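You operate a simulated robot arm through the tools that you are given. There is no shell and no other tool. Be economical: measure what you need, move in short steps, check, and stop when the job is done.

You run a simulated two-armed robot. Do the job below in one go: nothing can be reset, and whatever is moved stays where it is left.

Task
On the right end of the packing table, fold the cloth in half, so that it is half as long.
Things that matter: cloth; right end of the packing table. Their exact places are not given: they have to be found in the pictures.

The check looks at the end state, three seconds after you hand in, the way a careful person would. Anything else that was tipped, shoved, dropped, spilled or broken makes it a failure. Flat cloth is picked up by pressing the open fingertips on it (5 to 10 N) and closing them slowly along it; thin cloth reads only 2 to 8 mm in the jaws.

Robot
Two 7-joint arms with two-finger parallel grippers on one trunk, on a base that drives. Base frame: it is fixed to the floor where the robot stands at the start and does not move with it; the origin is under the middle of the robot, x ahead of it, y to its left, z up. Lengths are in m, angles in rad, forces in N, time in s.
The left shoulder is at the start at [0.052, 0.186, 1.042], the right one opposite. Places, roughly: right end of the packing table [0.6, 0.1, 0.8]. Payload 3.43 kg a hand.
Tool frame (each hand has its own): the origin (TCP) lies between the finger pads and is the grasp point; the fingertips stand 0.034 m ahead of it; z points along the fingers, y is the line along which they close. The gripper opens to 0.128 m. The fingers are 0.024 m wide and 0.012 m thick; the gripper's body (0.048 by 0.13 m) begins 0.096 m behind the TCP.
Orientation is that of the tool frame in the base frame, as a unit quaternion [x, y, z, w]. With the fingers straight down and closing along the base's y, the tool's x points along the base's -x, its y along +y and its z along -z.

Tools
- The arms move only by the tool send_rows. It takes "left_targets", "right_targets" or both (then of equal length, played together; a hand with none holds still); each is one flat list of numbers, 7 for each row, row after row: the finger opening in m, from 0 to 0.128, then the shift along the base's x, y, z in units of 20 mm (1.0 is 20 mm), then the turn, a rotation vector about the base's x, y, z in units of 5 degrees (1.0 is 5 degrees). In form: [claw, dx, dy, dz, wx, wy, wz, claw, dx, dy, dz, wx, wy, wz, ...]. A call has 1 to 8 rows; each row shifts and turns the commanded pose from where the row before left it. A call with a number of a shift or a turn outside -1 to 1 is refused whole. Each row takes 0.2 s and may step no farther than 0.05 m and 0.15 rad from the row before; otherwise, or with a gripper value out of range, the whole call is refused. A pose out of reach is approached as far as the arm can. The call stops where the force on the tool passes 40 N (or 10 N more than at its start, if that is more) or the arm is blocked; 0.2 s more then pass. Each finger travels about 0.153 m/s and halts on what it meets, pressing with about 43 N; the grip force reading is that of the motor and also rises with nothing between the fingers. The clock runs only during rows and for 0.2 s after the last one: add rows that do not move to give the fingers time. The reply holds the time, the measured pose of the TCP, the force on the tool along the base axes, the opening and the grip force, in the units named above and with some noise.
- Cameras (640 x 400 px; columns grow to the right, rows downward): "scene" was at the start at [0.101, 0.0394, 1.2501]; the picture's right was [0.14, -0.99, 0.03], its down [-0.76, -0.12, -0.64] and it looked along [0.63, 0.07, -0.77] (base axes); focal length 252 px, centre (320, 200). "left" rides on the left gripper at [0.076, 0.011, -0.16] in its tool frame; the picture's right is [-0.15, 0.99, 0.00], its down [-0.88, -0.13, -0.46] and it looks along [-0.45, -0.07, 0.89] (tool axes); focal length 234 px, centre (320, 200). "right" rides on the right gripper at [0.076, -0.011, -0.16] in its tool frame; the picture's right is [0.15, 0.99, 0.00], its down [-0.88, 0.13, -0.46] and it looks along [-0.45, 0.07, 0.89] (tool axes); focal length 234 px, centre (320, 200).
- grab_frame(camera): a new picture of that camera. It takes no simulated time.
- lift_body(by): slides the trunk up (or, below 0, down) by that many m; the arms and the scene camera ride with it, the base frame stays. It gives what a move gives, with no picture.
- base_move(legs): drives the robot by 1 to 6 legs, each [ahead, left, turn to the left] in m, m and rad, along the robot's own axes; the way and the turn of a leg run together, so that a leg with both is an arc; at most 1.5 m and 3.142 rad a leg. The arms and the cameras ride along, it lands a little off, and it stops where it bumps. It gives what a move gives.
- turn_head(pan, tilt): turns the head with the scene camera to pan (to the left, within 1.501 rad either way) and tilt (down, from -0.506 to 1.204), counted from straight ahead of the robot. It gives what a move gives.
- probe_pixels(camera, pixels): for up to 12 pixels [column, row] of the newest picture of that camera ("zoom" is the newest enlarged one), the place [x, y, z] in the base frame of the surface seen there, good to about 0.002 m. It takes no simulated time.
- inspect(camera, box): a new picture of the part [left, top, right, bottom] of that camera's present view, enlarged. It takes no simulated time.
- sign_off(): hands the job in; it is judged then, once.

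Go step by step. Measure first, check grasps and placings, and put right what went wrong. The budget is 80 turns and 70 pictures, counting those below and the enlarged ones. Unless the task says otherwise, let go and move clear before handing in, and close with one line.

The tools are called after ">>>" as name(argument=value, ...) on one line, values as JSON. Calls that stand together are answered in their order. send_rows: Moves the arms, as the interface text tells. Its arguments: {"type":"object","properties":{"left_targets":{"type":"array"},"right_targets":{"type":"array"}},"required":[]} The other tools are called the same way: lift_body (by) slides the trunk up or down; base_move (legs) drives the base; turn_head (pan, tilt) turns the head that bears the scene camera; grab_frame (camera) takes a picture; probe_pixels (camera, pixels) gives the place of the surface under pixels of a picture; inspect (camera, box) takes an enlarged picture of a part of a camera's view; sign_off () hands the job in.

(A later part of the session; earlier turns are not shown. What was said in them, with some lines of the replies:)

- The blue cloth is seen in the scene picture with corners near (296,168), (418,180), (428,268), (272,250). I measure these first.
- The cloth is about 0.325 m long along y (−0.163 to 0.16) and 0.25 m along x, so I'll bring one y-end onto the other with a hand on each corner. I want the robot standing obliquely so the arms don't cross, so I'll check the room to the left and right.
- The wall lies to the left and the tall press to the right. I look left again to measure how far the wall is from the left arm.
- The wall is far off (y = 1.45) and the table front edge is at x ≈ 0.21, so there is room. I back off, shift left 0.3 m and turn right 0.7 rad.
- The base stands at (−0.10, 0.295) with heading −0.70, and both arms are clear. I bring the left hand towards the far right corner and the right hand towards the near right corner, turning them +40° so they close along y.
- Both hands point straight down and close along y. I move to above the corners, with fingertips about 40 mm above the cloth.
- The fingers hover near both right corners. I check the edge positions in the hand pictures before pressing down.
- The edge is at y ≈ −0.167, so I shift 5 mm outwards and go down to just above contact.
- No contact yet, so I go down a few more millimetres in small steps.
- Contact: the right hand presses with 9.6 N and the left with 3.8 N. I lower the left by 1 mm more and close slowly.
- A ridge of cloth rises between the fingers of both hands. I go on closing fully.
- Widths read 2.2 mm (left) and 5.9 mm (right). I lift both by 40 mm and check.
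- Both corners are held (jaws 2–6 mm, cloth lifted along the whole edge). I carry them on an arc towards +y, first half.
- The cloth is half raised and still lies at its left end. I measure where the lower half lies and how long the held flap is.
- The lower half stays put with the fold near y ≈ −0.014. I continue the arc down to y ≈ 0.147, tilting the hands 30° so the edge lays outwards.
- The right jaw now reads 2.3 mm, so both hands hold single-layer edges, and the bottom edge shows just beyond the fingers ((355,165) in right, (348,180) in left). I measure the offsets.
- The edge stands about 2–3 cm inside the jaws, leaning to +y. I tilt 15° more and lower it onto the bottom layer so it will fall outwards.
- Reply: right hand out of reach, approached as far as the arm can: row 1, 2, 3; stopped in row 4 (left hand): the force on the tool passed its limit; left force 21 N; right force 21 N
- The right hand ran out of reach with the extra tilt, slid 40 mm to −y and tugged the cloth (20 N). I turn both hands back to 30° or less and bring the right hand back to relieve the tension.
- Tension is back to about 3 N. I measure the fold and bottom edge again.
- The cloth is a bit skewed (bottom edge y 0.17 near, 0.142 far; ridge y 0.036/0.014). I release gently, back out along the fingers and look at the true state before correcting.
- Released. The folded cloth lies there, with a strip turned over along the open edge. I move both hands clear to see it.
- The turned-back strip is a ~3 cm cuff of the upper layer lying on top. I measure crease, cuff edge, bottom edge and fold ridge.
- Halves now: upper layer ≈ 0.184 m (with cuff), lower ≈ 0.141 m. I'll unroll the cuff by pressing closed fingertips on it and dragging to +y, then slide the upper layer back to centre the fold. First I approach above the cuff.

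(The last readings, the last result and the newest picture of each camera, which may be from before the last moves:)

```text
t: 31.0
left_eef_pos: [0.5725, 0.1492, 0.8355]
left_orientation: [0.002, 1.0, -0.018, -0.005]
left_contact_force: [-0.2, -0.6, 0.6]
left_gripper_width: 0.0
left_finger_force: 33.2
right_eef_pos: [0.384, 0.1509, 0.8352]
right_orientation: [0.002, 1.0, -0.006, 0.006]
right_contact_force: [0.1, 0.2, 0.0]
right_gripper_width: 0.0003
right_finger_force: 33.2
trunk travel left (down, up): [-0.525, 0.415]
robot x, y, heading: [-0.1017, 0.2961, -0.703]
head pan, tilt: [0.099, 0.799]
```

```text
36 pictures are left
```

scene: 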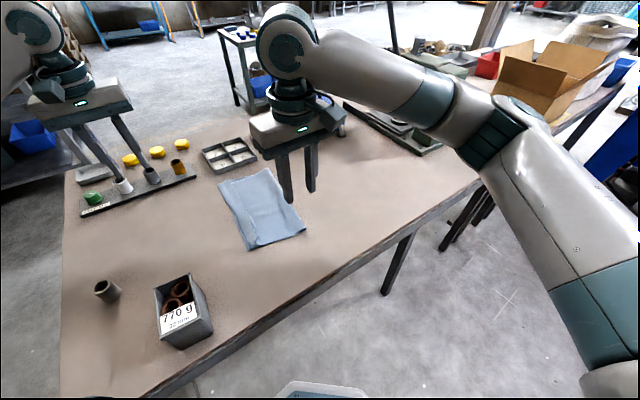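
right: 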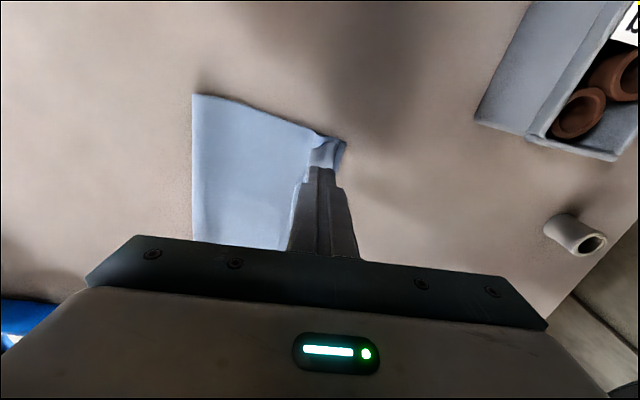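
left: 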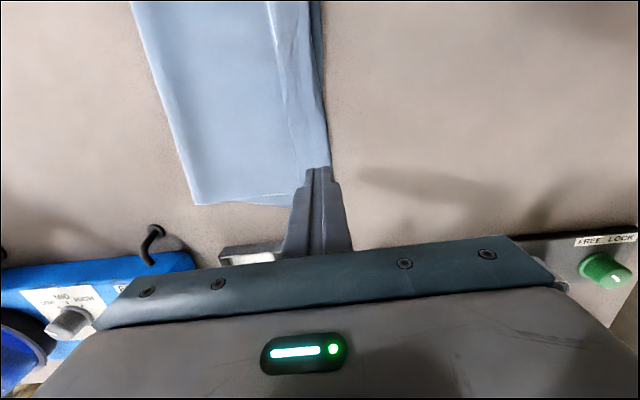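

Positions fit; I shift the left by −11 mm, and lower both to about contact.

>>> send_rows(left_targets=[0, 0, -0.55, -0.6, 0, 0, 0, 0, 0, 0, -0.6, 0, 0, 0, 0, 0, 0, -0.4, 0, 0, 0, 0, 0, 0, -0.3, 0, 0, 0, 0, 0, 0, 0, 0, 0, 0], right_targets=[0, 0, 0, -0.6, 0, 0, 0, 0, 0, 0, -0.6, 0, 0, 0, 0, 0, 0, -0.4, 0, 0, 0, 0, 0, 0, -0.3, 0, 0, 0, 0, 0, 0, 0, 0, 0, 0])

```text
t: 32.2
left_eef_pos: [0.5708, 0.1385, 0.7966]
left_orientation: [0.002, 1.0, -0.019, -0.005]
left_contact_force: [0.9, -0.1, 4.5]
left_gripper_width: 0.0
left_finger_force: 33.0
right_eef_pos: [0.385, 0.1501, 0.7981]
right_orientation: [0.003, 1.0, -0.006, 0.007]
right_contact_force: [0.7, 0.2, 1.2]
right_gripper_width: 0.0
right_finger_force: 33.0
trunk travel left (down, up): [-0.525, 0.415]
robot x, y, heading: [-0.0979, 0.2995, -0.699]
head pan, tilt: [0.099, 0.799]
```

Contact: 4.5 N left, 1.2 N right. I lower the right a little more and drag both 60 mm to +y.

>>> send_rows(left_targets=[0, 0, 0, 0, 0, 0, 0, 0, 0, 0.3, 0, 0, 0, 0, 0, 0, 0.4, 0, 0, 0, 0, 0, 0, 0.5, -0.02, 0, 0, 0, 0, 0, 0.5, -0.02, 0, 0, 0, 0, 0, 0.5, 0, 0, 0, 0, 0, 0, 0.5, 0, 0, 0, 0, 0, 0, 0.4, 0, 0, 0, 0], right_targets=[0, 0, 0, -0.1, 0, 0, 0, 0, 0, 0.3, -0.05, 0, 0, 0, 0, 0, 0.4, 0, 0, 0, 0, 0, 0, 0.5, 0, 0, 0, 0, 0, 0, 0.5, 0, 0, 0, 0, 0, 0, 0.5, 0, 0, 0, 0, 0, 0, 0.5, 0, 0, 0, 0, 0, 0, 0.4, 0, 0, 0, 0])

>>> grab_frame(camera="right")

>>> grab_frame(camera="left")

```text
t: 34.0
left_eef_pos: [0.5695, 0.1993, 0.797]
left_orientation: [0.003, 1.0, -0.019, -0.005]
left_contact_force: [-0.3, -1.1, 2.2]
left_gripper_width: 0.0
left_finger_force: 33.1
right_eef_pos: [0.3819, 0.2125, 0.7975]
right_orientation: [0.003, 1.0, -0.007, 0.008]
right_contact_force: [0.7, -4.9, 22.5]
right_gripper_width: 0.0
right_finger_force: 32.5
trunk travel left (down, up): [-0.525, 0.415]
robot x, y, heading: [-0.1, 0.2967, -0.701]
head pan, tilt: [0.099, 0.799]
```

```text
35 pictures are left
```

right: 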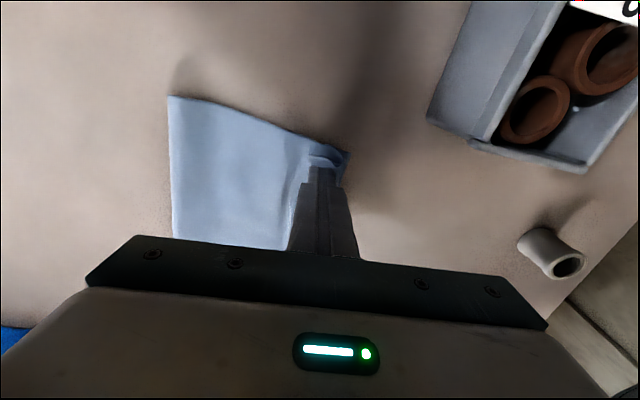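

```text
34 pictures are left
```

left: 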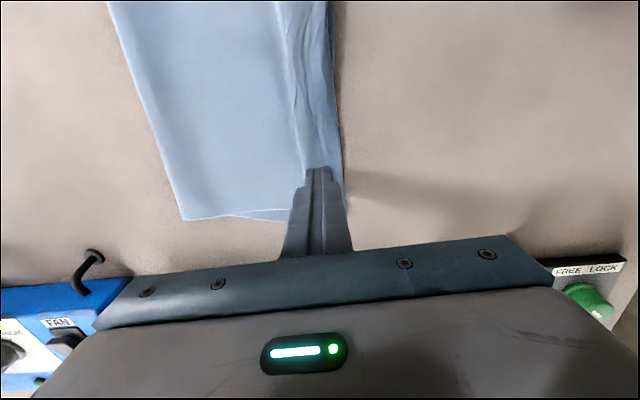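

The whole stack seems to have moved with the fingers. I lift and look again.

>>> send_rows(left_targets=[0, 0, 0, 0.8, 0, 0, 0, 0, 0, 0.5, 1, 0, 0, 0, 0, 0, 1, 1, 0, 0, 0, 0, 0, 1, 1, 0, 0, 0, 0, 0, 1, 1, 0, 0, 0, 0, 0, 1, 1, 0, 0, 0, 0, 0, 1, 0, 0, 0, 0], right_targets=[0, 0, 0, 0.8, 0, 0, 0, 0, 0, -0.5, 1, 0, 0, 0, 0, 0, -1, 1, 0, 0, 0, 0, 0, -1, 1, 0, 0, 0, 0, 0, -1, 1, 0, 0, 0, 0, 0, -1, 1, 0, 0, 0, 0, 0, -1, 0, 0, 0, 0])

>>> inspect(camera="scene", box=[190, 150, 310, 270])

```text
t: 35.6
left_eef_pos: [0.5686, 0.311, 0.9118]
left_orientation: [0.002, 1.0, -0.018, -0.006]
left_contact_force: [0.2, -0.3, 0.6]
left_gripper_width: 0.0
left_finger_force: 33.4
right_eef_pos: [0.3837, 0.1026, 0.9116]
right_orientation: [0.003, 1.0, -0.006, 0.007]
right_contact_force: [-0.5, 0.3, 0.1]
right_gripper_width: 0.0
right_finger_force: 32.7
trunk travel left (down, up): [-0.525, 0.415]
robot x, y, heading: [-0.0999, 0.2927, -0.705]
head pan, tilt: [0.099, 0.799]
```

```text
3.33 times, centred on (250, 210) of scene
```

zoom: 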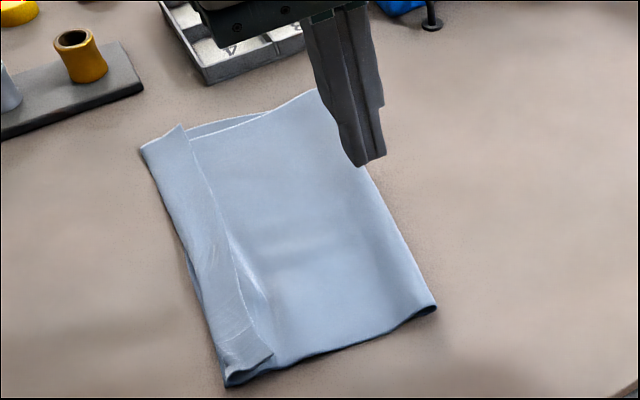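

Dragging slid the whole stack, so cloth on cloth sticks more than cloth on table. The cuff's free edge stands up a bit, so I'll pinch just that edge lightly; I measure where it is now.

>>> probe_pixels(camera="zoom", pixels=[[181, 127], [195, 165], [215, 220], [235, 275], [250, 320], [270, 355], [141, 150], [180, 240], [225, 380], [435, 308], [318, 92], [265, 345]])

>>> grab_frame(camera="right")

```text
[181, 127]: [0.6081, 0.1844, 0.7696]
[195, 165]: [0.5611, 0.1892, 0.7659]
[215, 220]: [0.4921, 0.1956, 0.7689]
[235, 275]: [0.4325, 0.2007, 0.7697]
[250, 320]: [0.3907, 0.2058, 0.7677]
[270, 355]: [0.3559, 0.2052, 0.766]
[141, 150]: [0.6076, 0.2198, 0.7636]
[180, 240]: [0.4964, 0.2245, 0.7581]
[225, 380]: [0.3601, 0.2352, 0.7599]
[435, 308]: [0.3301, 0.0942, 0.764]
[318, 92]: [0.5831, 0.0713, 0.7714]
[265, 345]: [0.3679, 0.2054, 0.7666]
```

```text
32 pictures are left
```

right: 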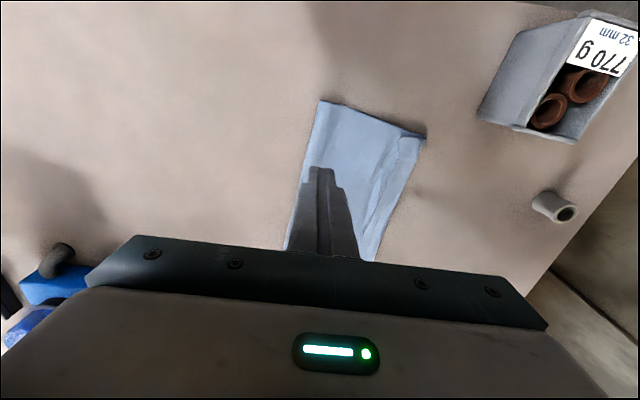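

Cuff free edge: y ≈ 0.188 at x 0.575 and 0.206 at x 0.385. I bring the jaws, open 20 mm, above it with the −y finger just outside that edge.

>>> send_rows(left_targets=[0.02, 0.05, -0.96, -0.4, 0, 0, 0, 0.02, 0.05, -0.96, -0.7, 0, 0, 0, 0.02, 0.05, -0.96, -0.9, 0, 0, 0, 0.02, 0.05, -0.96, -0.9, 0, 0, 0, 0.02, 0.05, -0.96, -0.9, 0, 0, 0, 0.02, 0.05, -0.96, -0.9, 0, 0, 0, 0.02, 0, 0, 0, 0, 0, 0], right_targets=[0.02, 0, 0.92, -0.8, 0, 0, 0, 0.02, 0, 0.92, -0.8, 0, 0, 0, 0.02, 0, 0.92, -0.8, 0, 0, 0, 0.02, 0, 0.92, -0.8, 0, 0, 0, 0.02, 0, 0.92, -0.8, 0, 0, 0, 0.02, 0, 0.92, -0.8, 0, 0, 0, 0.02, 0, 0, 0, 0, 0, 0])

>>> inspect(camera="right", box=[240, 90, 400, 260])

>>> inspect(camera="left", box=[240, 90, 400, 260])

```text
t: 37.2
left_eef_pos: [0.5724, 0.1941, 0.8178]
left_orientation: [0.003, 1.0, -0.019, -0.006]
left_contact_force: [0.4, -0.1, 0.1]
left_gripper_width: 0.0201
left_finger_force: 0.0
right_eef_pos: [0.3828, 0.2148, 0.8172]
right_orientation: [0.003, 1.0, -0.006, 0.007]
right_contact_force: [-1.4, 0.8, 1.1]
right_gripper_width: 0.02
right_finger_force: 0.0
trunk travel left (down, up): [-0.525, 0.415]
robot x, y, heading: [-0.0999, 0.2989, -0.701]
head pan, tilt: [0.099, 0.799]
```

```text
2.35 times, centred on (320, 175) of right
```

zoom: 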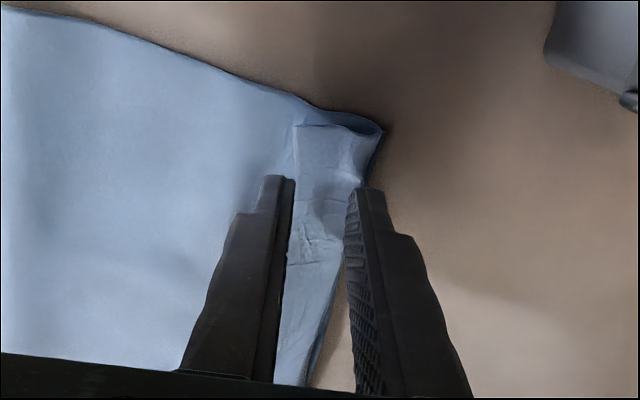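

```text
2.35 times, centred on (320, 175) of left
```

zoom: 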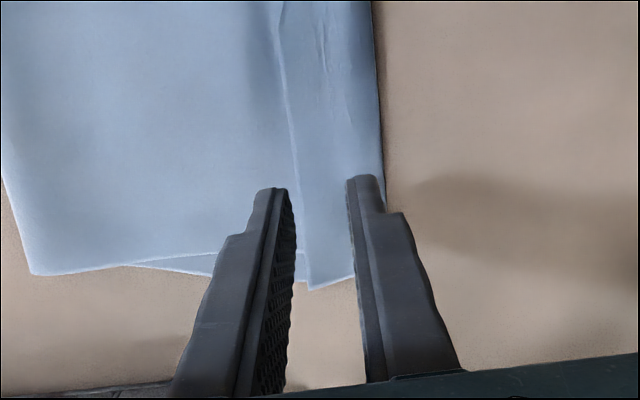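

Both jaws straddle the cuff's free edge well. I lower to just touching and close slowly with light force.

>>> send_rows(left_targets=[0.02, 0, 0, -0.5, 0, 0, 0, 0.02, 0, 0, -0.5, 0, 0, 0, 0.02, 0, 0, 0, 0, 0, 0, 0.016, 0, 0, 0, 0, 0, 0, 0.012, 0, 0, 0, 0, 0, 0, 0.008, 0, 0, 0, 0, 0, 0, 0.004, 0, 0, 0, 0, 0, 0, 0, 0, 0, 0, 0, 0, 0], right_targets=[0.02, 0, 0, -0.5, 0, 0, 0, 0.02, 0, 0, -0.45, 0, 0, 0, 0.02, 0, 0, 0, 0, 0, 0, 0.016, 0, 0, 0, 0, 0, 0, 0.012, 0, 0, 0, 0, 0, 0, 0.008, 0, 0, 0, 0, 0, 0, 0.004, 0, 0, 0, 0, 0, 0, 0, 0, 0, 0, 0, 0, 0])

>>> inspect(camera="right", box=[240, 90, 400, 260])

>>> inspect(camera="left", box=[240, 90, 400, 260])

```text
t: 39.0
left_eef_pos: [0.5732, 0.1956, 0.7977]
left_orientation: [0.002, 1.0, -0.018, -0.005]
left_contact_force: [-0.5, -0.8, 0.5]
left_gripper_width: 0.0023
left_finger_force: 36.9
right_eef_pos: [0.3842, 0.2139, 0.7956]
right_orientation: [0.002, 1.0, -0.007, 0.007]
right_contact_force: [0.2, 1.2, 4.9]
right_gripper_width: 0.0023
right_finger_force: 36.7
trunk travel left (down, up): [-0.525, 0.415]
robot x, y, heading: [-0.0963, 0.2999, -0.7]
head pan, tilt: [0.099, 0.799]
```

```text
2.35 times, centred on (320, 175) of right
```

zoom: 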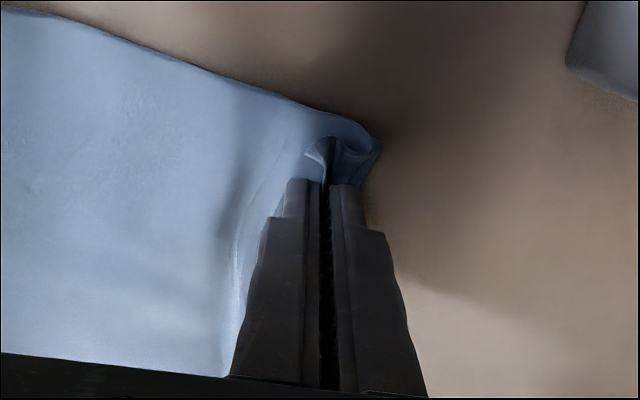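

```text
2.35 times, centred on (320, 175) of left
```

zoom: 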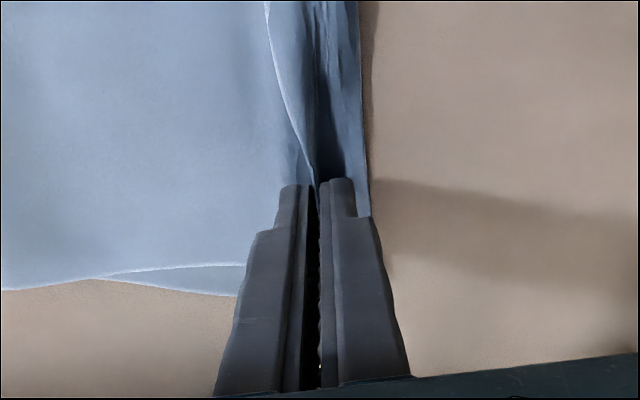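

Both read 2.3 mm and the cuff's free edge runs into the jaws. I lift 40 mm straight up and look at what comes along.

>>> send_rows(left_targets=[0, 0, 0, 0.5, 0, 0, 0, 0, 0, 0, 0.5, 0, 0, 0, 0, 0, 0, 0.5, 0, 0, 0, 0, 0, 0, 0.5, 0, 0, 0], right_targets=[0, 0, 0, 0.5, 0, 0, 0, 0, 0, 0, 0.5, 0, 0, 0, 0, 0, 0, 0.5, 0, 0, 0, 0, 0, 0, 0.5, 0, 0, 0])

>>> grab_frame(camera="right")

>>> grab_frame(camera="left")

```text
t: 40.0
left_eef_pos: [0.5775, 0.1955, 0.8399]
left_orientation: [0.004, 1.0, -0.018, -0.005]
left_contact_force: [-0.9, -0.5, 0.3]
left_gripper_width: 0.0026
left_finger_force: 36.5
right_eef_pos: [0.3834, 0.2108, 0.8366]
right_orientation: [0.003, 1.0, -0.006, 0.007]
right_contact_force: [0.7, 0.6, -0.5]
right_gripper_width: 0.0021
right_finger_force: 36.4
trunk travel left (down, up): [-0.525, 0.415]
robot x, y, heading: [-0.1011, 0.2914, -0.703]
head pan, tilt: [0.099, 0.799]
```

```text
27 pictures are left
```

right: 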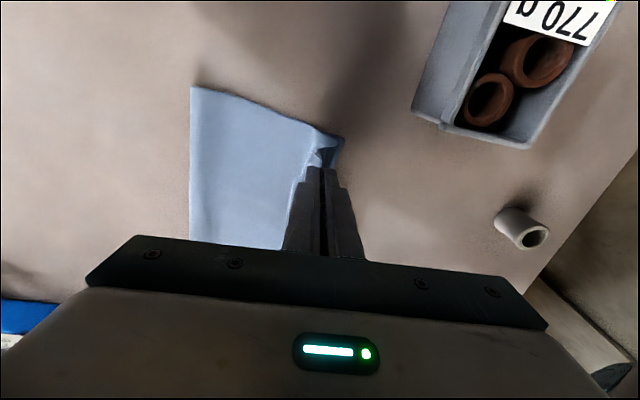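

```text
26 pictures are left
```

left: 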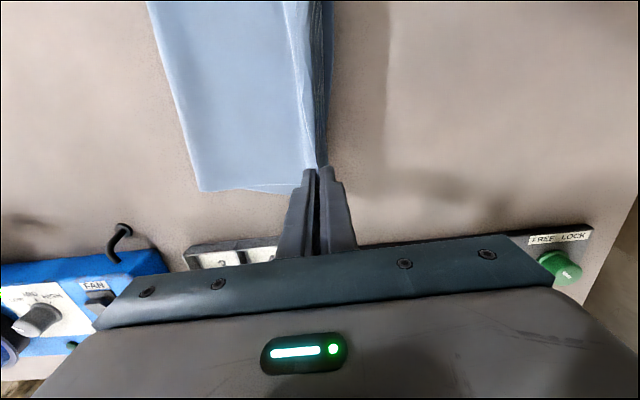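

It rises cleanly. I lift on and move to −y so the upper layer opens up from the lower one.

>>> send_rows(left_targets=[0, 0, -0.5, 1, 0, 0, 0, 0, 0, -0.7, 1, 0, 0, 0, 0, 0, -0.8, 0.9, 0, 0, 0, 0, 0, -0.9, 0.7, 0, 0, 0, 0, 0, -1, 0.3, 0, 0, 0, 0, 0, -1, 0, 0, 0, 0], right_targets=[0, 0, -0.5, 1, 0, 0, 0, 0, 0, -0.7, 1, 0, 0, 0, 0, 0, -0.8, 0.9, 0, 0, 0, 0, 0, -0.9, 0.7, 0, 0, 0, 0, 0, -1, 0.3, 0, 0, 0, 0, 0, -1, 0, 0, 0, 0])

>>> inspect(camera="scene", box=[160, 110, 360, 270])

>>> grab_frame(camera="right")

>>> grab_frame(camera="left")

```text
t: 41.4
left_eef_pos: [0.5754, 0.095, 0.9154]
left_orientation: [0.002, 1.0, -0.019, -0.005]
left_contact_force: [0.1, 0.3, 0.2]
left_gripper_width: 0.002
left_finger_force: 36.8
right_eef_pos: [0.384, 0.1141, 0.9138]
right_orientation: [0.002, 1.0, -0.006, 0.007]
right_contact_force: [0.3, -0.9, 0.1]
right_gripper_width: 0.0023
right_finger_force: 36.8
trunk travel left (down, up): [-0.525, 0.415]
robot x, y, heading: [-0.0986, 0.2985, -0.706]
head pan, tilt: [0.099, 0.799]
```

```text
2.50 times, centred on (260, 190) of scene
```

zoom: 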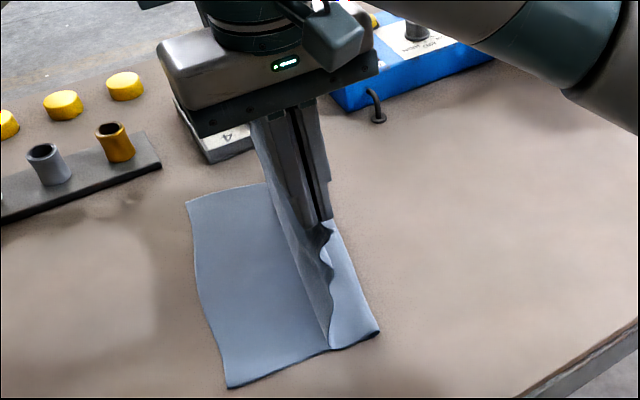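

```text
24 pictures are left
```

right: 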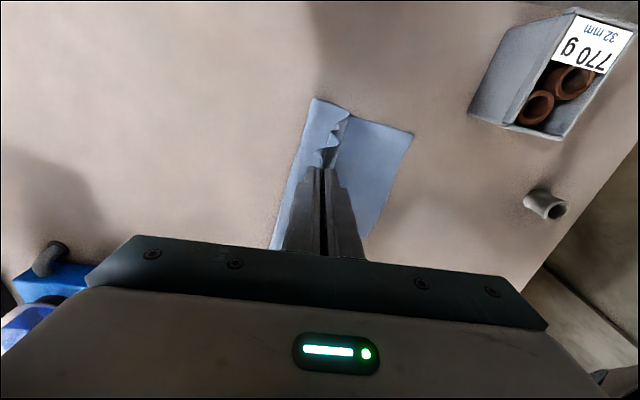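

```text
23 pictures are left
```

left: 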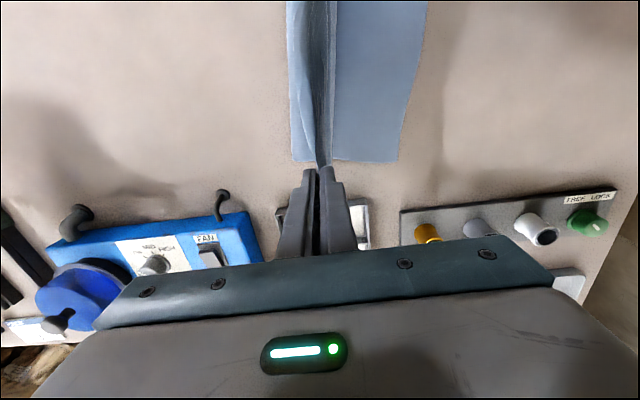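

The upper layer now stands up freely from the lower one, held at its edge. I measure the lower edge and present bend line.

>>> probe_pixels(camera="right", pixels=[[410, 137], [390, 190], [316, 103], [290, 180], [325, 150], [345, 115]])

>>> probe_pixels(camera="left", pixels=[[396, 155], [402, 110], [295, 155], [292, 60], [318, 150], [325, 60]])

```text
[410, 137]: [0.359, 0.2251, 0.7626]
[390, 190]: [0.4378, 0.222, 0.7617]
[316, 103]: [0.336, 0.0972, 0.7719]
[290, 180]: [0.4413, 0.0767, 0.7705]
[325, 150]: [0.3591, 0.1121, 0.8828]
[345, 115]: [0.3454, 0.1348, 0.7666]
```

```text
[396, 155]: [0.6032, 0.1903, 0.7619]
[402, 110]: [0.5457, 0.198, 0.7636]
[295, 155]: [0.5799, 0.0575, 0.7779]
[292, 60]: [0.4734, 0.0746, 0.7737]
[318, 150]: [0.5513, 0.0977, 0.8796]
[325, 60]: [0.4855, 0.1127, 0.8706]
```

Lower edge runs from (0.36, 0.227) to (0.603, 0.192), so the true mid line is (0.337, 0.066)–(0.58, 0.031), 30 mm further −y than now. I move the held edge straight above that line, almost taut, to shift the fold there.

>>> send_rows(left_targets=[0, -0.2, -0.6, 0.3, 0, 0, 0, 0, -0.2, -0.6, 0.3, 0, 0, 0, 0, -0.2, -0.6, 0.3, 0, 0, 0, 0, -0.2, -0.6, 0.3, 0, 0, 0, 0, -0.2, -0.6, 0.2, 0, 0, 0, 0, 0, 0, 0, 0, 0, 0], right_targets=[0, -0.2, -0.52, 0.3, 0, 0, 0, 0, -0.2, -0.52, 0.3, 0, 0, 0, 0, -0.2, -0.52, 0.3, 0, 0, 0, 0, -0.2, -0.52, 0.3, 0, 0, 0, 0, -0.2, -0.52, 0.3, 0, 0, 0, 0, 0, 0, 0, 0, 0, 0])

>>> grab_frame(camera="right")

>>> grab_frame(camera="left")

```text
t: 42.8
left_eef_pos: [0.5575, 0.0386, 0.944]
left_orientation: [0.002, 1.0, -0.019, -0.005]
left_contact_force: [-1.0, -0.1, -0.1]
left_gripper_width: 0.0021
left_finger_force: 36.7
right_eef_pos: [0.363, 0.0627, 0.9449]
right_orientation: [0.002, 1.0, -0.005, 0.006]
right_contact_force: [1.5, -0.3, -0.7]
right_gripper_width: 0.0025
right_finger_force: 37.1
trunk travel left (down, up): [-0.525, 0.415]
robot x, y, heading: [-0.0972, 0.2925, -0.703]
head pan, tilt: [0.099, 0.799]
```

```text
22 pictures are left
```

right: 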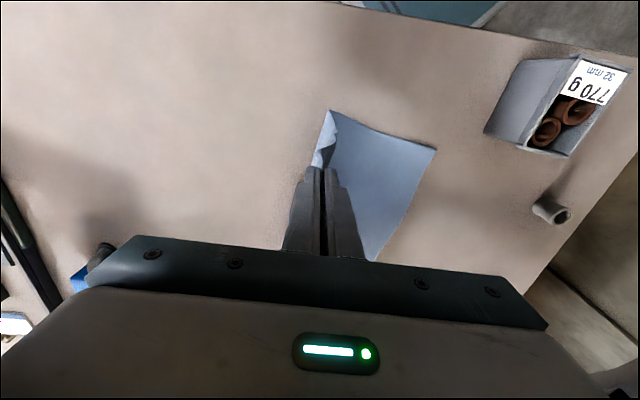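

```text
21 pictures are left
```

left: 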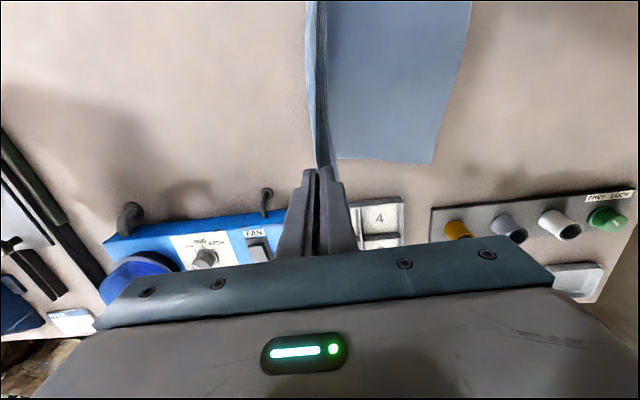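

>>> probe_pixels(camera="right", pixels=[[432, 151], [410, 210], [330, 116], [335, 130], [322, 160], [324, 130]])

>>> probe_pixels(camera="left", pixels=[[431, 158], [450, 90], [333, 150], [308, 60], [318, 100], [330, 60]])

```text
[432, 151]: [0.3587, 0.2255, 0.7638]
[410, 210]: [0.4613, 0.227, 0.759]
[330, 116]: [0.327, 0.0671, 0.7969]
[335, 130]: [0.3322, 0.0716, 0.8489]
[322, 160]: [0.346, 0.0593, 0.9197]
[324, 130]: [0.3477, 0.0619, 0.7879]
```

```text
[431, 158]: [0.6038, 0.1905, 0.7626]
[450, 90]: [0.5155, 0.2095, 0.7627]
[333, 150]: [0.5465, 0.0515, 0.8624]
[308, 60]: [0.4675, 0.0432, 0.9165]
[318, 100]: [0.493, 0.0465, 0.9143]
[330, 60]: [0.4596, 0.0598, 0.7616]
```

The cloth now stands as a vertical wall right over its mid line (y ≈ 0.065 near, 0.05 middle) with its edge at z ≈ 0.92, exactly half. I bring it down along the arc to +y, tilting 20°.

>>> send_rows(left_targets=[0, 0.1, 1, 0, -0.36, 0, 0, 0, 0.1, 1, -0.15, -0.36, 0, 0, 0, 0.1, 1, -0.3, -0.36, 0, 0, 0, 0.1, 1, -0.45, -0.36, 0, 0, 0, 0.1, 0.95, -0.6, -0.36, 0, 0, 0, 0.1, 0.9, -0.75, -0.36, 0, 0, 0, 0.1, 0.8, -0.9, -0.36, 0, 0, 0, 0.1, 0.65, -1, -0.36, 0, 0], right_targets=[0, 0.1, 1, 0, -0.36, 0, 0, 0, 0.1, 1, -0.15, -0.36, 0, 0, 0, 0.1, 1, -0.3, -0.36, 0, 0, 0, 0.1, 1, -0.45, -0.36, 0, 0, 0, 0.1, 0.95, -0.6, -0.36, 0, 0, 0, 0.1, 0.9, -0.75, -0.36, 0, 0, 0, 0.1, 0.8, -0.9, -0.36, 0, 0, 0, 0.1, 0.65, -1, -0.36, 0, 0])

>>> grab_frame(camera="right")

>>> grab_frame(camera="left")

```text
t: 44.6
left_eef_pos: [0.5747, 0.1849, 0.8629]
left_orientation: [0.004, 0.99, -0.144, -0.005]
left_contact_force: [-0.2, 0.5, -0.3]
left_gripper_width: 0.0023
left_finger_force: 36.8
right_eef_pos: [0.3823, 0.2104, 0.8607]
right_orientation: [0.001, 0.991, -0.132, 0.007]
right_contact_force: [0.8, -0.1, -0.7]
right_gripper_width: 0.0022
right_finger_force: 37.0
trunk travel left (down, up): [-0.525, 0.415]
robot x, y, heading: [-0.0984, 0.2954, -0.703]
head pan, tilt: [0.099, 0.799]
```

```text
20 pictures are left
```

right: 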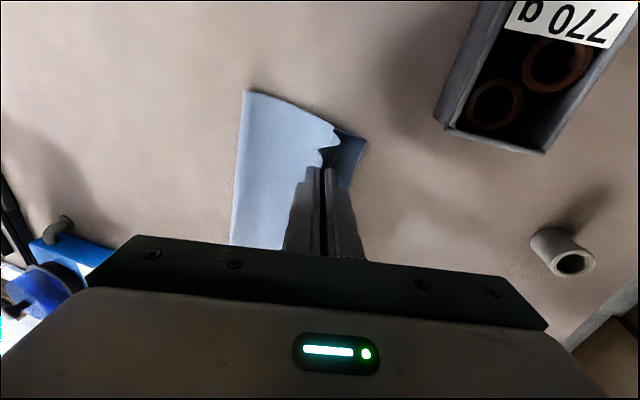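

```text
19 pictures are left
```

left: 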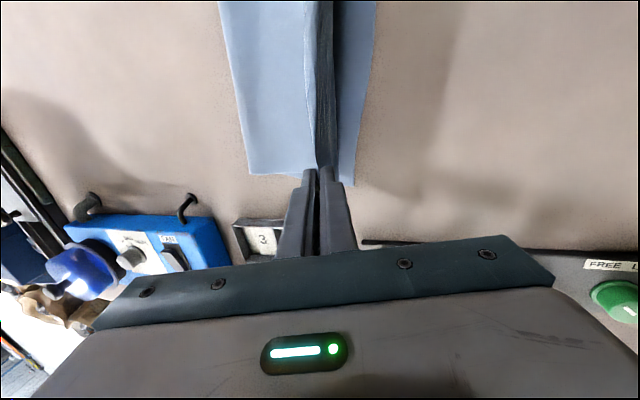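

It comes down well. I check the ridge, the lower edge and the distance to the bin before the last bit.

>>> probe_pixels(camera="right", pixels=[[245, 94], [236, 180], [364, 143], [350, 180], [440, 122], [545, 150], [325, 160]])

>>> probe_pixels(camera="left", pixels=[[352, 178], [365, 90], [252, 165], [225, 40], [315, 130]])

```text
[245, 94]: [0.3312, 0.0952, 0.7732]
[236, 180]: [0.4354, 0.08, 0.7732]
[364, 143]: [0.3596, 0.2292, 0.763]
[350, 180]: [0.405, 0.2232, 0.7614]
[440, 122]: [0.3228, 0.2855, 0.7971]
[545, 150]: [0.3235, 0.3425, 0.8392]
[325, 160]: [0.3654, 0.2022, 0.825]
```

```text
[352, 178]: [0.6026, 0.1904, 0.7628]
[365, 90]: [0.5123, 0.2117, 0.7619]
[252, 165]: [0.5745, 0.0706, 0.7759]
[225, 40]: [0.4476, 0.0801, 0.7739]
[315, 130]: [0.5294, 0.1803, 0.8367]
```

The ridge has rolled to y ≈ 0.09/0.07 under the hanging cloth, leaving slack in the upper layer. I go back up and set the fold line further to −y first, so the final pull to the lower edge takes up the slack and centres it.

>>> send_rows(left_targets=[0, -0.1, -0.65, 1, 0.36, 0, 0, 0, -0.1, -0.8, 0.9, 0.36, 0, 0, 0, -0.1, -0.9, 0.75, 0.36, 0, 0, 0, -0.1, -0.95, 0.6, 0.36, 0, 0, 0, -0.1, -1, 0.45, 0.36, 0, 0, 0, -0.1, -1, 0.3, 0.36, 0, 0, 0, -0.1, -1, 0.15, 0.36, 0, 0, 0, -0.1, -1, 0, 0.36, 0, 0], right_targets=[0, -0.1, -0.65, 1, 0.36, 0, 0, 0, -0.1, -0.8, 0.9, 0.36, 0, 0, 0, -0.1, -0.9, 0.75, 0.36, 0, 0, 0, -0.1, -0.95, 0.6, 0.36, 0, 0, 0, -0.1, -1, 0.45, 0.36, 0, 0, 0, -0.1, -1, 0.3, 0.36, 0, 0, 0, -0.1, -1, 0.15, 0.36, 0, 0, 0, -0.1, -1, 0, 0.36, 0, 0])

>>> send_rows(left_targets=[0, -0.05, -0.8, -0.3, 0, 0, 0, 0, -0.05, -0.8, -0.6, 0, 0, 0, 0, -0.05, -0.8, -0.8, 0, 0, 0, 0, 0, 0, 0, 0, 0, 0], right_targets=[0, -0.05, -0.8, -0.3, 0, 0, 0, 0, -0.05, -0.8, -0.6, 0, 0, 0, 0, -0.05, -0.8, -0.8, 0, 0, 0, 0, 0, 0, 0, 0, 0, 0])

>>> grab_frame(camera="right")

>>> grab_frame(camera="left")

```text
t: 46.4
left_eef_pos: [0.5544, 0.0366, 0.9421]
left_orientation: [0.003, 1.0, -0.017, -0.005]
left_contact_force: [-0.1, -0.5, -0.3]
left_gripper_width: 0.0021
left_finger_force: 36.6
right_eef_pos: [0.363, 0.0612, 0.9433]
right_orientation: [0.002, 1.0, -0.005, 0.007]
right_contact_force: [-0.1, -0.1, -0.6]
right_gripper_width: 0.0021
right_finger_force: 37.1
trunk travel left (down, up): [-0.525, 0.415]
robot x, y, heading: [-0.1052, 0.296, -0.698]
head pan, tilt: [0.099, 0.799]
```

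```text
t: 47.4
left_eef_pos: [0.5539, -0.0104, 0.9103]
left_orientation: [0.003, 1.0, -0.019, -0.006]
left_contact_force: [-1.3, 0.2, -0.6]
left_gripper_width: 0.0024
left_finger_force: 37.3
right_eef_pos: [0.3601, 0.0137, 0.911]
right_orientation: [0.002, 1.0, -0.006, 0.006]
right_contact_force: [1.5, 0.4, -1.1]
right_gripper_width: 0.0022
right_finger_force: 37.2
trunk travel left (down, up): [-0.525, 0.415]
robot x, y, heading: [-0.1009, 0.2992, -0.703]
head pan, tilt: [0.099, 0.799]
```

```text
18 pictures are left
```

right: 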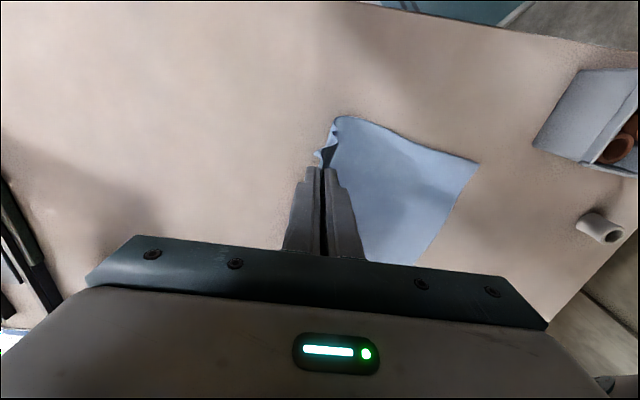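

```text
17 pictures are left
```

left: 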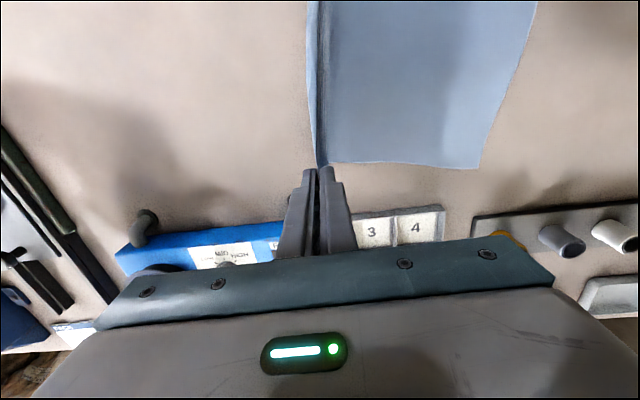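

>>> probe_pixels(camera="right", pixels=[[474, 163], [450, 210], [338, 120], [345, 140], [322, 158]])

>>> probe_pixels(camera="left", pixels=[[476, 163], [500, 90], [334, 150], [330, 60], [318, 100]])

```text
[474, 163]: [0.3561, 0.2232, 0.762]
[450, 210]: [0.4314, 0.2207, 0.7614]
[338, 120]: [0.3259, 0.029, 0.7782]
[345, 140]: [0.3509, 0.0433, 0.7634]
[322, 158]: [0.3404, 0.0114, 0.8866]
```

```text
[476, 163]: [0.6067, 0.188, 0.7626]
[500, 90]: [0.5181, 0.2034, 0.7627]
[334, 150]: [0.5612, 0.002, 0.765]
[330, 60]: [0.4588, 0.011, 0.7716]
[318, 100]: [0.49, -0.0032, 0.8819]
```

Fold base is now at y ≈ 0.03/0.00 and the lower edge is unmoved at (0.356, 0.223)–(0.607, 0.188). I come down on a tighter arc and then pull low toward the lower edge.

>>> send_rows(left_targets=[0, 0.106, 0.854, 0, -0.333, 0, 0, 0, 0.106, 0.854, -0.2, -0.333, 0, 0, 0, 0.106, 0.854, -0.4, -0.333, 0, 0, 0, 0.106, 0.854, -0.6, -0.333, 0, 0, 0, 0.106, 0.854, -0.8, -0.333, 0, 0, 0, 0.106, 0.854, -0.8, -0.333, 0, 0, 0, 0.106, 0.854, -0.7, -0.333, 0, 0, 0, 0.106, 0.854, -0.5, -0.333, 0, 0], right_targets=[0, 0.106, 0.88, 0, -0.333, 0, 0, 0, 0.106, 0.88, -0.2, -0.333, 0, 0, 0, 0.106, 0.88, -0.4, -0.333, 0, 0, 0, 0.106, 0.88, -0.6, -0.333, 0, 0, 0, 0.106, 0.88, -0.8, -0.333, 0, 0, 0, 0.106, 0.88, -0.8, -0.333, 0, 0, 0, 0.106, 0.88, -0.7, -0.333, 0, 0, 0, 0.106, 0.88, -0.5, -0.333, 0, 0])

>>> send_rows(left_targets=[0, 0.106, 0.854, -0.2, -0.333, 0, 0, 0, 0.106, 0.854, -0.2, -0.333, 0, 0, 0, 0.106, 0.854, -0.2, -0.333, 0, 0, 0, 0.106, 0.854, -0.3, -0.333, 0, 0, 0, 0, 0, 0, 0, 0, 0], right_targets=[0, 0.106, 0.88, -0.2, -0.333, 0, 0, 0, 0.106, 0.88, -0.2, -0.333, 0, 0, 0, 0.106, 0.88, -0.2, -0.333, 0, 0, 0, 0.106, 0.88, -0.3, -0.333, 0, 0, 0, 0, 0, 0, 0, 0, 0])

>>> grab_frame(camera="right")

>>> grab_frame(camera="left")

```text
t: 49.2
left_eef_pos: [0.5711, 0.1294, 0.8306]
left_orientation: [0.003, 0.991, -0.136, -0.006]
left_contact_force: [-0.6, 0.0, -0.6]
left_gripper_width: 0.0021
left_finger_force: 37.1
right_eef_pos: [0.3792, 0.1558, 0.8295]
right_orientation: [0.003, 0.992, -0.123, 0.007]
right_contact_force: [0.4, -0.1, 0.1]
right_gripper_width: 0.0026
right_finger_force: 37.5
trunk travel left (down, up): [-0.525, 0.415]
robot x, y, heading: [-0.0986, 0.295, -0.7]
head pan, tilt: [0.099, 0.799]
```

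```text
t: 50.4
left_eef_pos: [0.5788, 0.1965, 0.811]
left_orientation: [0.006, 0.981, -0.192, -0.006]
left_contact_force: [-21.6, 0.3, 0.4]
left_gripper_width: 0.002
left_finger_force: 37.1
right_eef_pos: [0.3715, 0.1945, 0.8123]
right_orientation: [0.001, 0.984, -0.179, 0.009]
right_contact_force: [22.1, 0.2, 0.3]
right_gripper_width: 0.0021
right_finger_force: 36.9
right hand out of reach, approached as far as the arm can: row 3, 4
trunk travel left (down, up): [-0.525, 0.415]
robot x, y, heading: [-0.1009, 0.2943, -0.703]
head pan, tilt: [0.099, 0.799]
```

```text
16 pictures are left
```

right: 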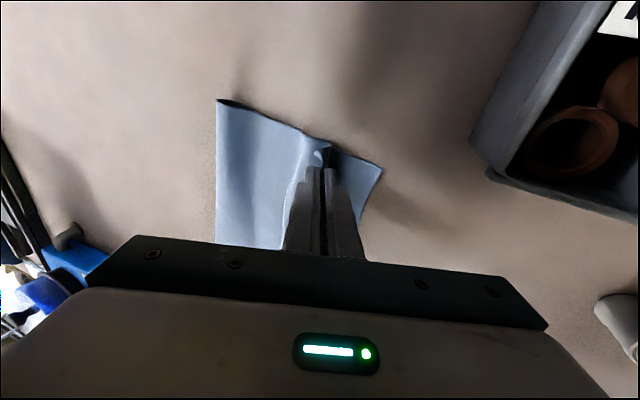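

```text
15 pictures are left
```

left: 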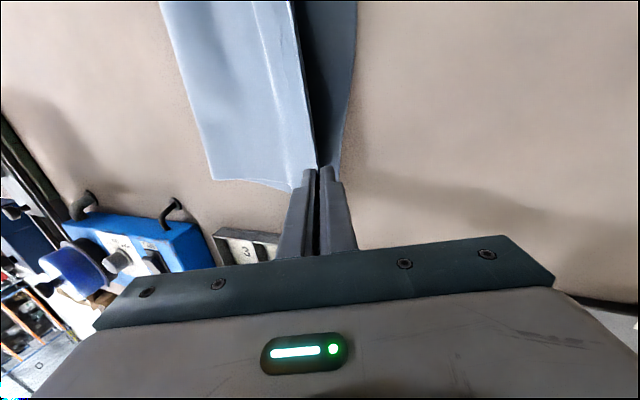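

The right hand hit its reach limit with the tilt again and lags at y 0.1945 (22 N along x). I untilt the right hand at its commanded spot so it can get there.

>>> send_rows(right_targets=[0, 0, -0.13, 0, 0.8, 0, 0, 0, 0, -0.13, 0, 0.8, 0, 0, 0, 0, -0.13, 0, 0.8, 0, 0, 0, 0, -0.1, 0, 0.8, 0, 0, 0, 0, 0, 0, 0.5, 0, 0, 0, 0, 0, 0, 0, 0, 0])

>>> grab_frame(camera="right")

>>> grab_frame(camera="left")

```text
t: 51.8
left_eef_pos: [0.5812, 0.1965, 0.8124]
left_orientation: [0.004, 0.981, -0.192, -0.006]
left_contact_force: [-23.8, 0.1, -0.6]
left_gripper_width: 0.0023
left_finger_force: 37.1
right_eef_pos: [0.3715, 0.1874, 0.8105]
right_orientation: [0.001, 1.0, -0.019, 0.007]
right_contact_force: [23.3, -1.3, 0.2]
right_gripper_width: 0.0021
right_finger_force: 36.8
trunk travel left (down, up): [-0.525, 0.415]
robot x, y, heading: [-0.1028, 0.2928, -0.703]
head pan, tilt: [0.099, 0.799]
```

```text
14 pictures are left
```

right: 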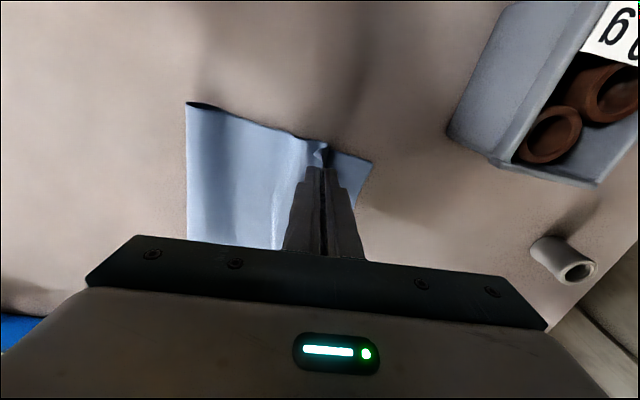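

```text
13 pictures are left
```

left: 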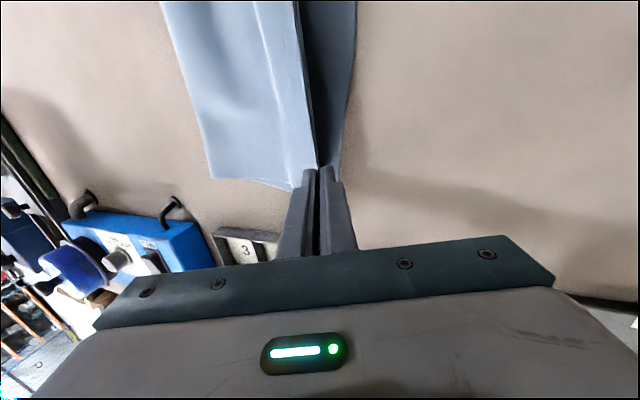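

The commanded pose had reset to the reached one. I move the right hand to (0.385, 0.213) directly, and check positions.

>>> send_rows(right_targets=[0, 0.25, 0.3, 0, 0, 0, 0, 0, 0.25, 0.5, 0, 0, 0, 0, 0, 0.2, 0.5, -0.1, 0, 0, 0, 0, 0, 0, 0, 0, 0, 0])

>>> grab_frame(camera="right")

>>> probe_pixels(camera="left", pixels=[[338, 160], [347, 100], [215, 172], [190, 80], [312, 130], [280, 150]])

```text
t: 52.8
left_eef_pos: [0.5818, 0.1965, 0.8135]
left_orientation: [0.003, 0.981, -0.192, -0.003]
left_contact_force: [-3.2, 0.5, -0.2]
left_gripper_width: 0.002
left_finger_force: 36.8
right_eef_pos: [0.3844, 0.2133, 0.8094]
right_orientation: [0.002, 1.0, -0.019, 0.006]
right_contact_force: [4.0, -1.3, -0.3]
right_gripper_width: 0.0022
right_finger_force: 36.0
trunk travel left (down, up): [-0.525, 0.415]
robot x, y, heading: [-0.0958, 0.2982, -0.703]
head pan, tilt: [0.099, 0.799]
```

```text
12 pictures are left
```

right: 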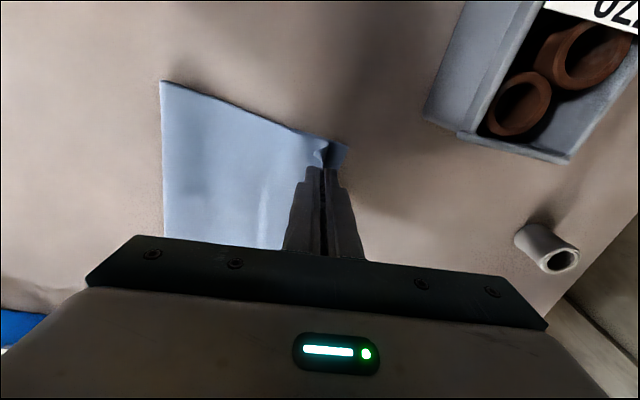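

```text
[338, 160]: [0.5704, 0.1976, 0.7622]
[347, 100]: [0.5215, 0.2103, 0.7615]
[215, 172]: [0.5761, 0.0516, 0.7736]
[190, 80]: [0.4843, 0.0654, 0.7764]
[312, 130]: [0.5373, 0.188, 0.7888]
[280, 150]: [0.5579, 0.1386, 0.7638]
```

>>> probe_pixels(camera="right", pixels=[[164, 86], [166, 220], [345, 147], [335, 145], [322, 155], [300, 140], [240, 130]])

```text
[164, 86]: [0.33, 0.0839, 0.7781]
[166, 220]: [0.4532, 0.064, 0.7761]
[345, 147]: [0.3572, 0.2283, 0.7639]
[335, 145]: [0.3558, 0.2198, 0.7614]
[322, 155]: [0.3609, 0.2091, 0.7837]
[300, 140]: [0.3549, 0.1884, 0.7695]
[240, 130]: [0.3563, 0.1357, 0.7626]
```

Ridge is now at (0.33, 0.084)–(0.576, 0.052), lower edge at 0.228/0.198, close to half. I lower the edge, open a little, and sweep slightly +y while rising so the edge falls outward.

>>> send_rows(left_targets=[0, 0, 0, -0.2, 0, 0, 0, 0, 0, 0, -0.2, 0, 0, 0, 0.008, 0, 0, 0.05, 0, 0, 0, 0.016, 0, 0, 0.1, 0, 0, 0, 0.016, 0, 0.4, 0.2, 0, 0, 0, 0.016, 0, 0.5, 0.3, 0, 0, 0, 0.016, 0, 0.6, 0.5, 0, 0, 0, 0.016, 0, 0.6, 0.8, 0, 0, 0], right_targets=[0, 0, 0, -0.2, 0, 0, 0, 0, 0, 0, -0.2, 0, 0, 0, 0.008, 0, 0, 0.05, 0, 0, 0, 0.016, 0, 0, 0.1, 0, 0, 0, 0.016, 0, 0.4, 0.2, 0, 0, 0, 0.016, 0, 0.5, 0.3, 0, 0, 0, 0.016, 0, 0.6, 0.5, 0, 0, 0, 0.016, 0, 0.4, 0.8, 0, 0, 0])

>>> send_rows(left_targets=[0.03, 0, 0.3, 1, 0, 0, 0, 0.03, 0, 0.6, 1, 0.7, 0, 0, 0.03, 0, 1, 1, 0.7, 0, 0, 0.03, 0, 1, 1, 0.7, 0, 0, 0.03, 0, 1, 0.5, 0.7, 0, 0], right_targets=[0.03, 0, 0, 1, 0, 0, 0, 0.03, 0, 0, 1, 0, 0, 0, 0.03, -0.5, -0.5, 1, 0, 0, 0, 0.03, -0.5, -1, 1, 0, 0, 0, 0.03, -0.5, -1, 0.5, 0, 0, 0])

>>> inspect(camera="scene", box=[190, 150, 310, 270])

```text
t: 54.6
left_eef_pos: [0.578, 0.2376, 0.8441]
left_orientation: [0.003, 0.981, -0.194, -0.004]
left_contact_force: [0.2, 0.1, 0.3]
left_gripper_width: 0.0158
left_finger_force: 0.1
right_eef_pos: [0.3833, 0.25, 0.8391]
right_orientation: [0.003, 1.0, -0.02, 0.007]
right_contact_force: [-0.8, 0.1, 0.3]
right_gripper_width: 0.0159
right_finger_force: 0.0
trunk travel left (down, up): [-0.525, 0.415]
robot x, y, heading: [-0.0989, 0.2997, -0.705]
head pan, tilt: [0.099, 0.799]
```

```text
t: 55.8
left_eef_pos: [0.5763, 0.315, 0.9323]
left_orientation: [0.004, 0.997, -0.071, -0.005]
left_contact_force: [-0.8, -0.3, -0.4]
left_gripper_width: 0.03
left_finger_force: 0.0
right_eef_pos: [0.3524, 0.2003, 0.9286]
right_orientation: [0.002, 1.0, -0.019, 0.007]
right_contact_force: [-1.0, -0.7, -0.1]
right_gripper_width: 0.0298
right_finger_force: 0.0
trunk travel left (down, up): [-0.525, 0.415]
robot x, y, heading: [-0.0981, 0.2997, -0.706]
head pan, tilt: [0.099, 0.799]
```

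```text
3.33 times, centred on (250, 210) of scene
```

zoom: 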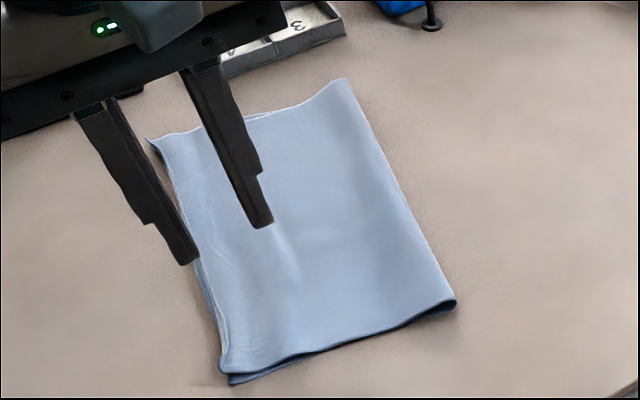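

The upper edge now lies along the lower edge with no cuff. I move the right hand clear and take a full look.

>>> send_rows(left_targets=[0.03, 0, 0.5, 0, 0.7, 0, 0, 0.03, 0, 0.5, 0, 0.7, 0, 0, 0.03, 0, 0, 0, 0, 0, 0, 0.03, 0, 0, 0, 0, 0, 0, 0.03, 0, 0, 0, 0, 0, 0, 0.03, 0, 0, 0, 0, 0, 0, 0.03, 0, 0, 0, 0, 0, 0, 0.03, 0, 0, 0, 0, 0, 0], right_targets=[0.03, -0.2, -1, 0.2, 0, 0, 0, 0.03, -0.2, -1, 0, 0, 0, 0, 0.03, -0.2, -1, 0, 0, 0, 0, 0.03, -0.2, -1, 0, 0, 0, 0, 0.03, -0.2, -1, 0, 0, 0, 0, 0.03, -0.2, -1, 0, 0, 0, 0, 0.03, -0.2, -1, 0, 0, 0, 0, 0.03, -0.2, -1, 0, 0, 0, 0])

>>> inspect(camera="scene", box=[190, 140, 320, 280])

>>> probe_pixels(camera="zoom", pixels=[[10, 10]])

```text
t: 57.6
left_eef_pos: [0.5766, 0.335, 0.934]
left_orientation: [0.003, 1.0, -0.01, -0.005]
left_contact_force: [-0.9, 0.1, -0.3]
left_gripper_width: 0.03
left_finger_force: 0.1
right_eef_pos: [0.3212, 0.0417, 0.9328]
right_orientation: [0.002, 1.0, -0.019, 0.007]
right_contact_force: [-0.2, -1.3, -0.3]
right_gripper_width: 0.03
right_finger_force: 0.1
trunk travel left (down, up): [-0.525, 0.415]
robot x, y, heading: [-0.0982, 0.2958, -0.704]
head pan, tilt: [0.099, 0.799]
```

```text
2.86 times, centred on (255, 210) of scene
```

zoom: 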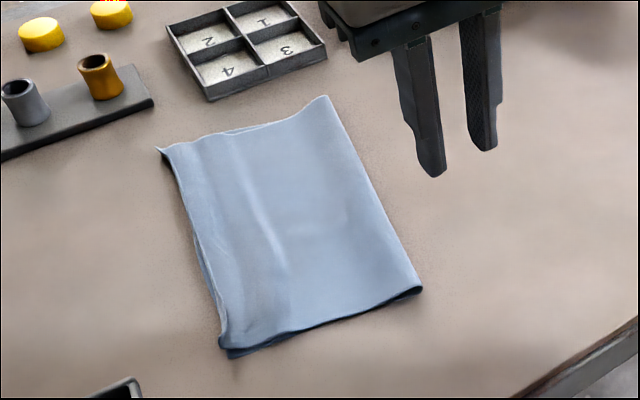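

```text
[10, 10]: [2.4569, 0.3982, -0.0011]
```

>>> probe_pixels(camera="zoom", pixels=[[164, 152], [326, 98], [420, 290], [225, 342], [230, 354], [205, 270], [260, 215], [275, 260], [375, 195], [182, 205], [215, 300], [320, 180]])

```text
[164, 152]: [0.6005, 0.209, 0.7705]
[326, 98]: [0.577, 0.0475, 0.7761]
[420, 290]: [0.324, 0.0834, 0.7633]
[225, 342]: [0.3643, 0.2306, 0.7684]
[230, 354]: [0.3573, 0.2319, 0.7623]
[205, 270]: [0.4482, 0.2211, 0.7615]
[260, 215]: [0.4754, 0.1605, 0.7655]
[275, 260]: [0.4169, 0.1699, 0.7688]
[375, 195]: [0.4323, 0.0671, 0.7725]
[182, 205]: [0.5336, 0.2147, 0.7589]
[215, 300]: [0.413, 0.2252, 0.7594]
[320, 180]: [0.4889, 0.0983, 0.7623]
```

The cloth lies folded end to end. It is about 0.15–0.16 m long against 0.325 m at the start, its open edges meet within about 15 mm, nothing else has moved, and both hands are clear, so I hand in.

>>> sign_off()

```text
The job is handed in.
```

The cloth is folded in half on the packing table, now about 0.15–0.16 m long instead of 0.325 m. The open edges meet within about 15 mm, and the fold still has a small bulge about 15 mm high. My first attempts left the folded cloth about 6 cm to the left of where it started and turned about 8°. I let go, both hands are clear, and I saw nothing else disturbed in the pictures.
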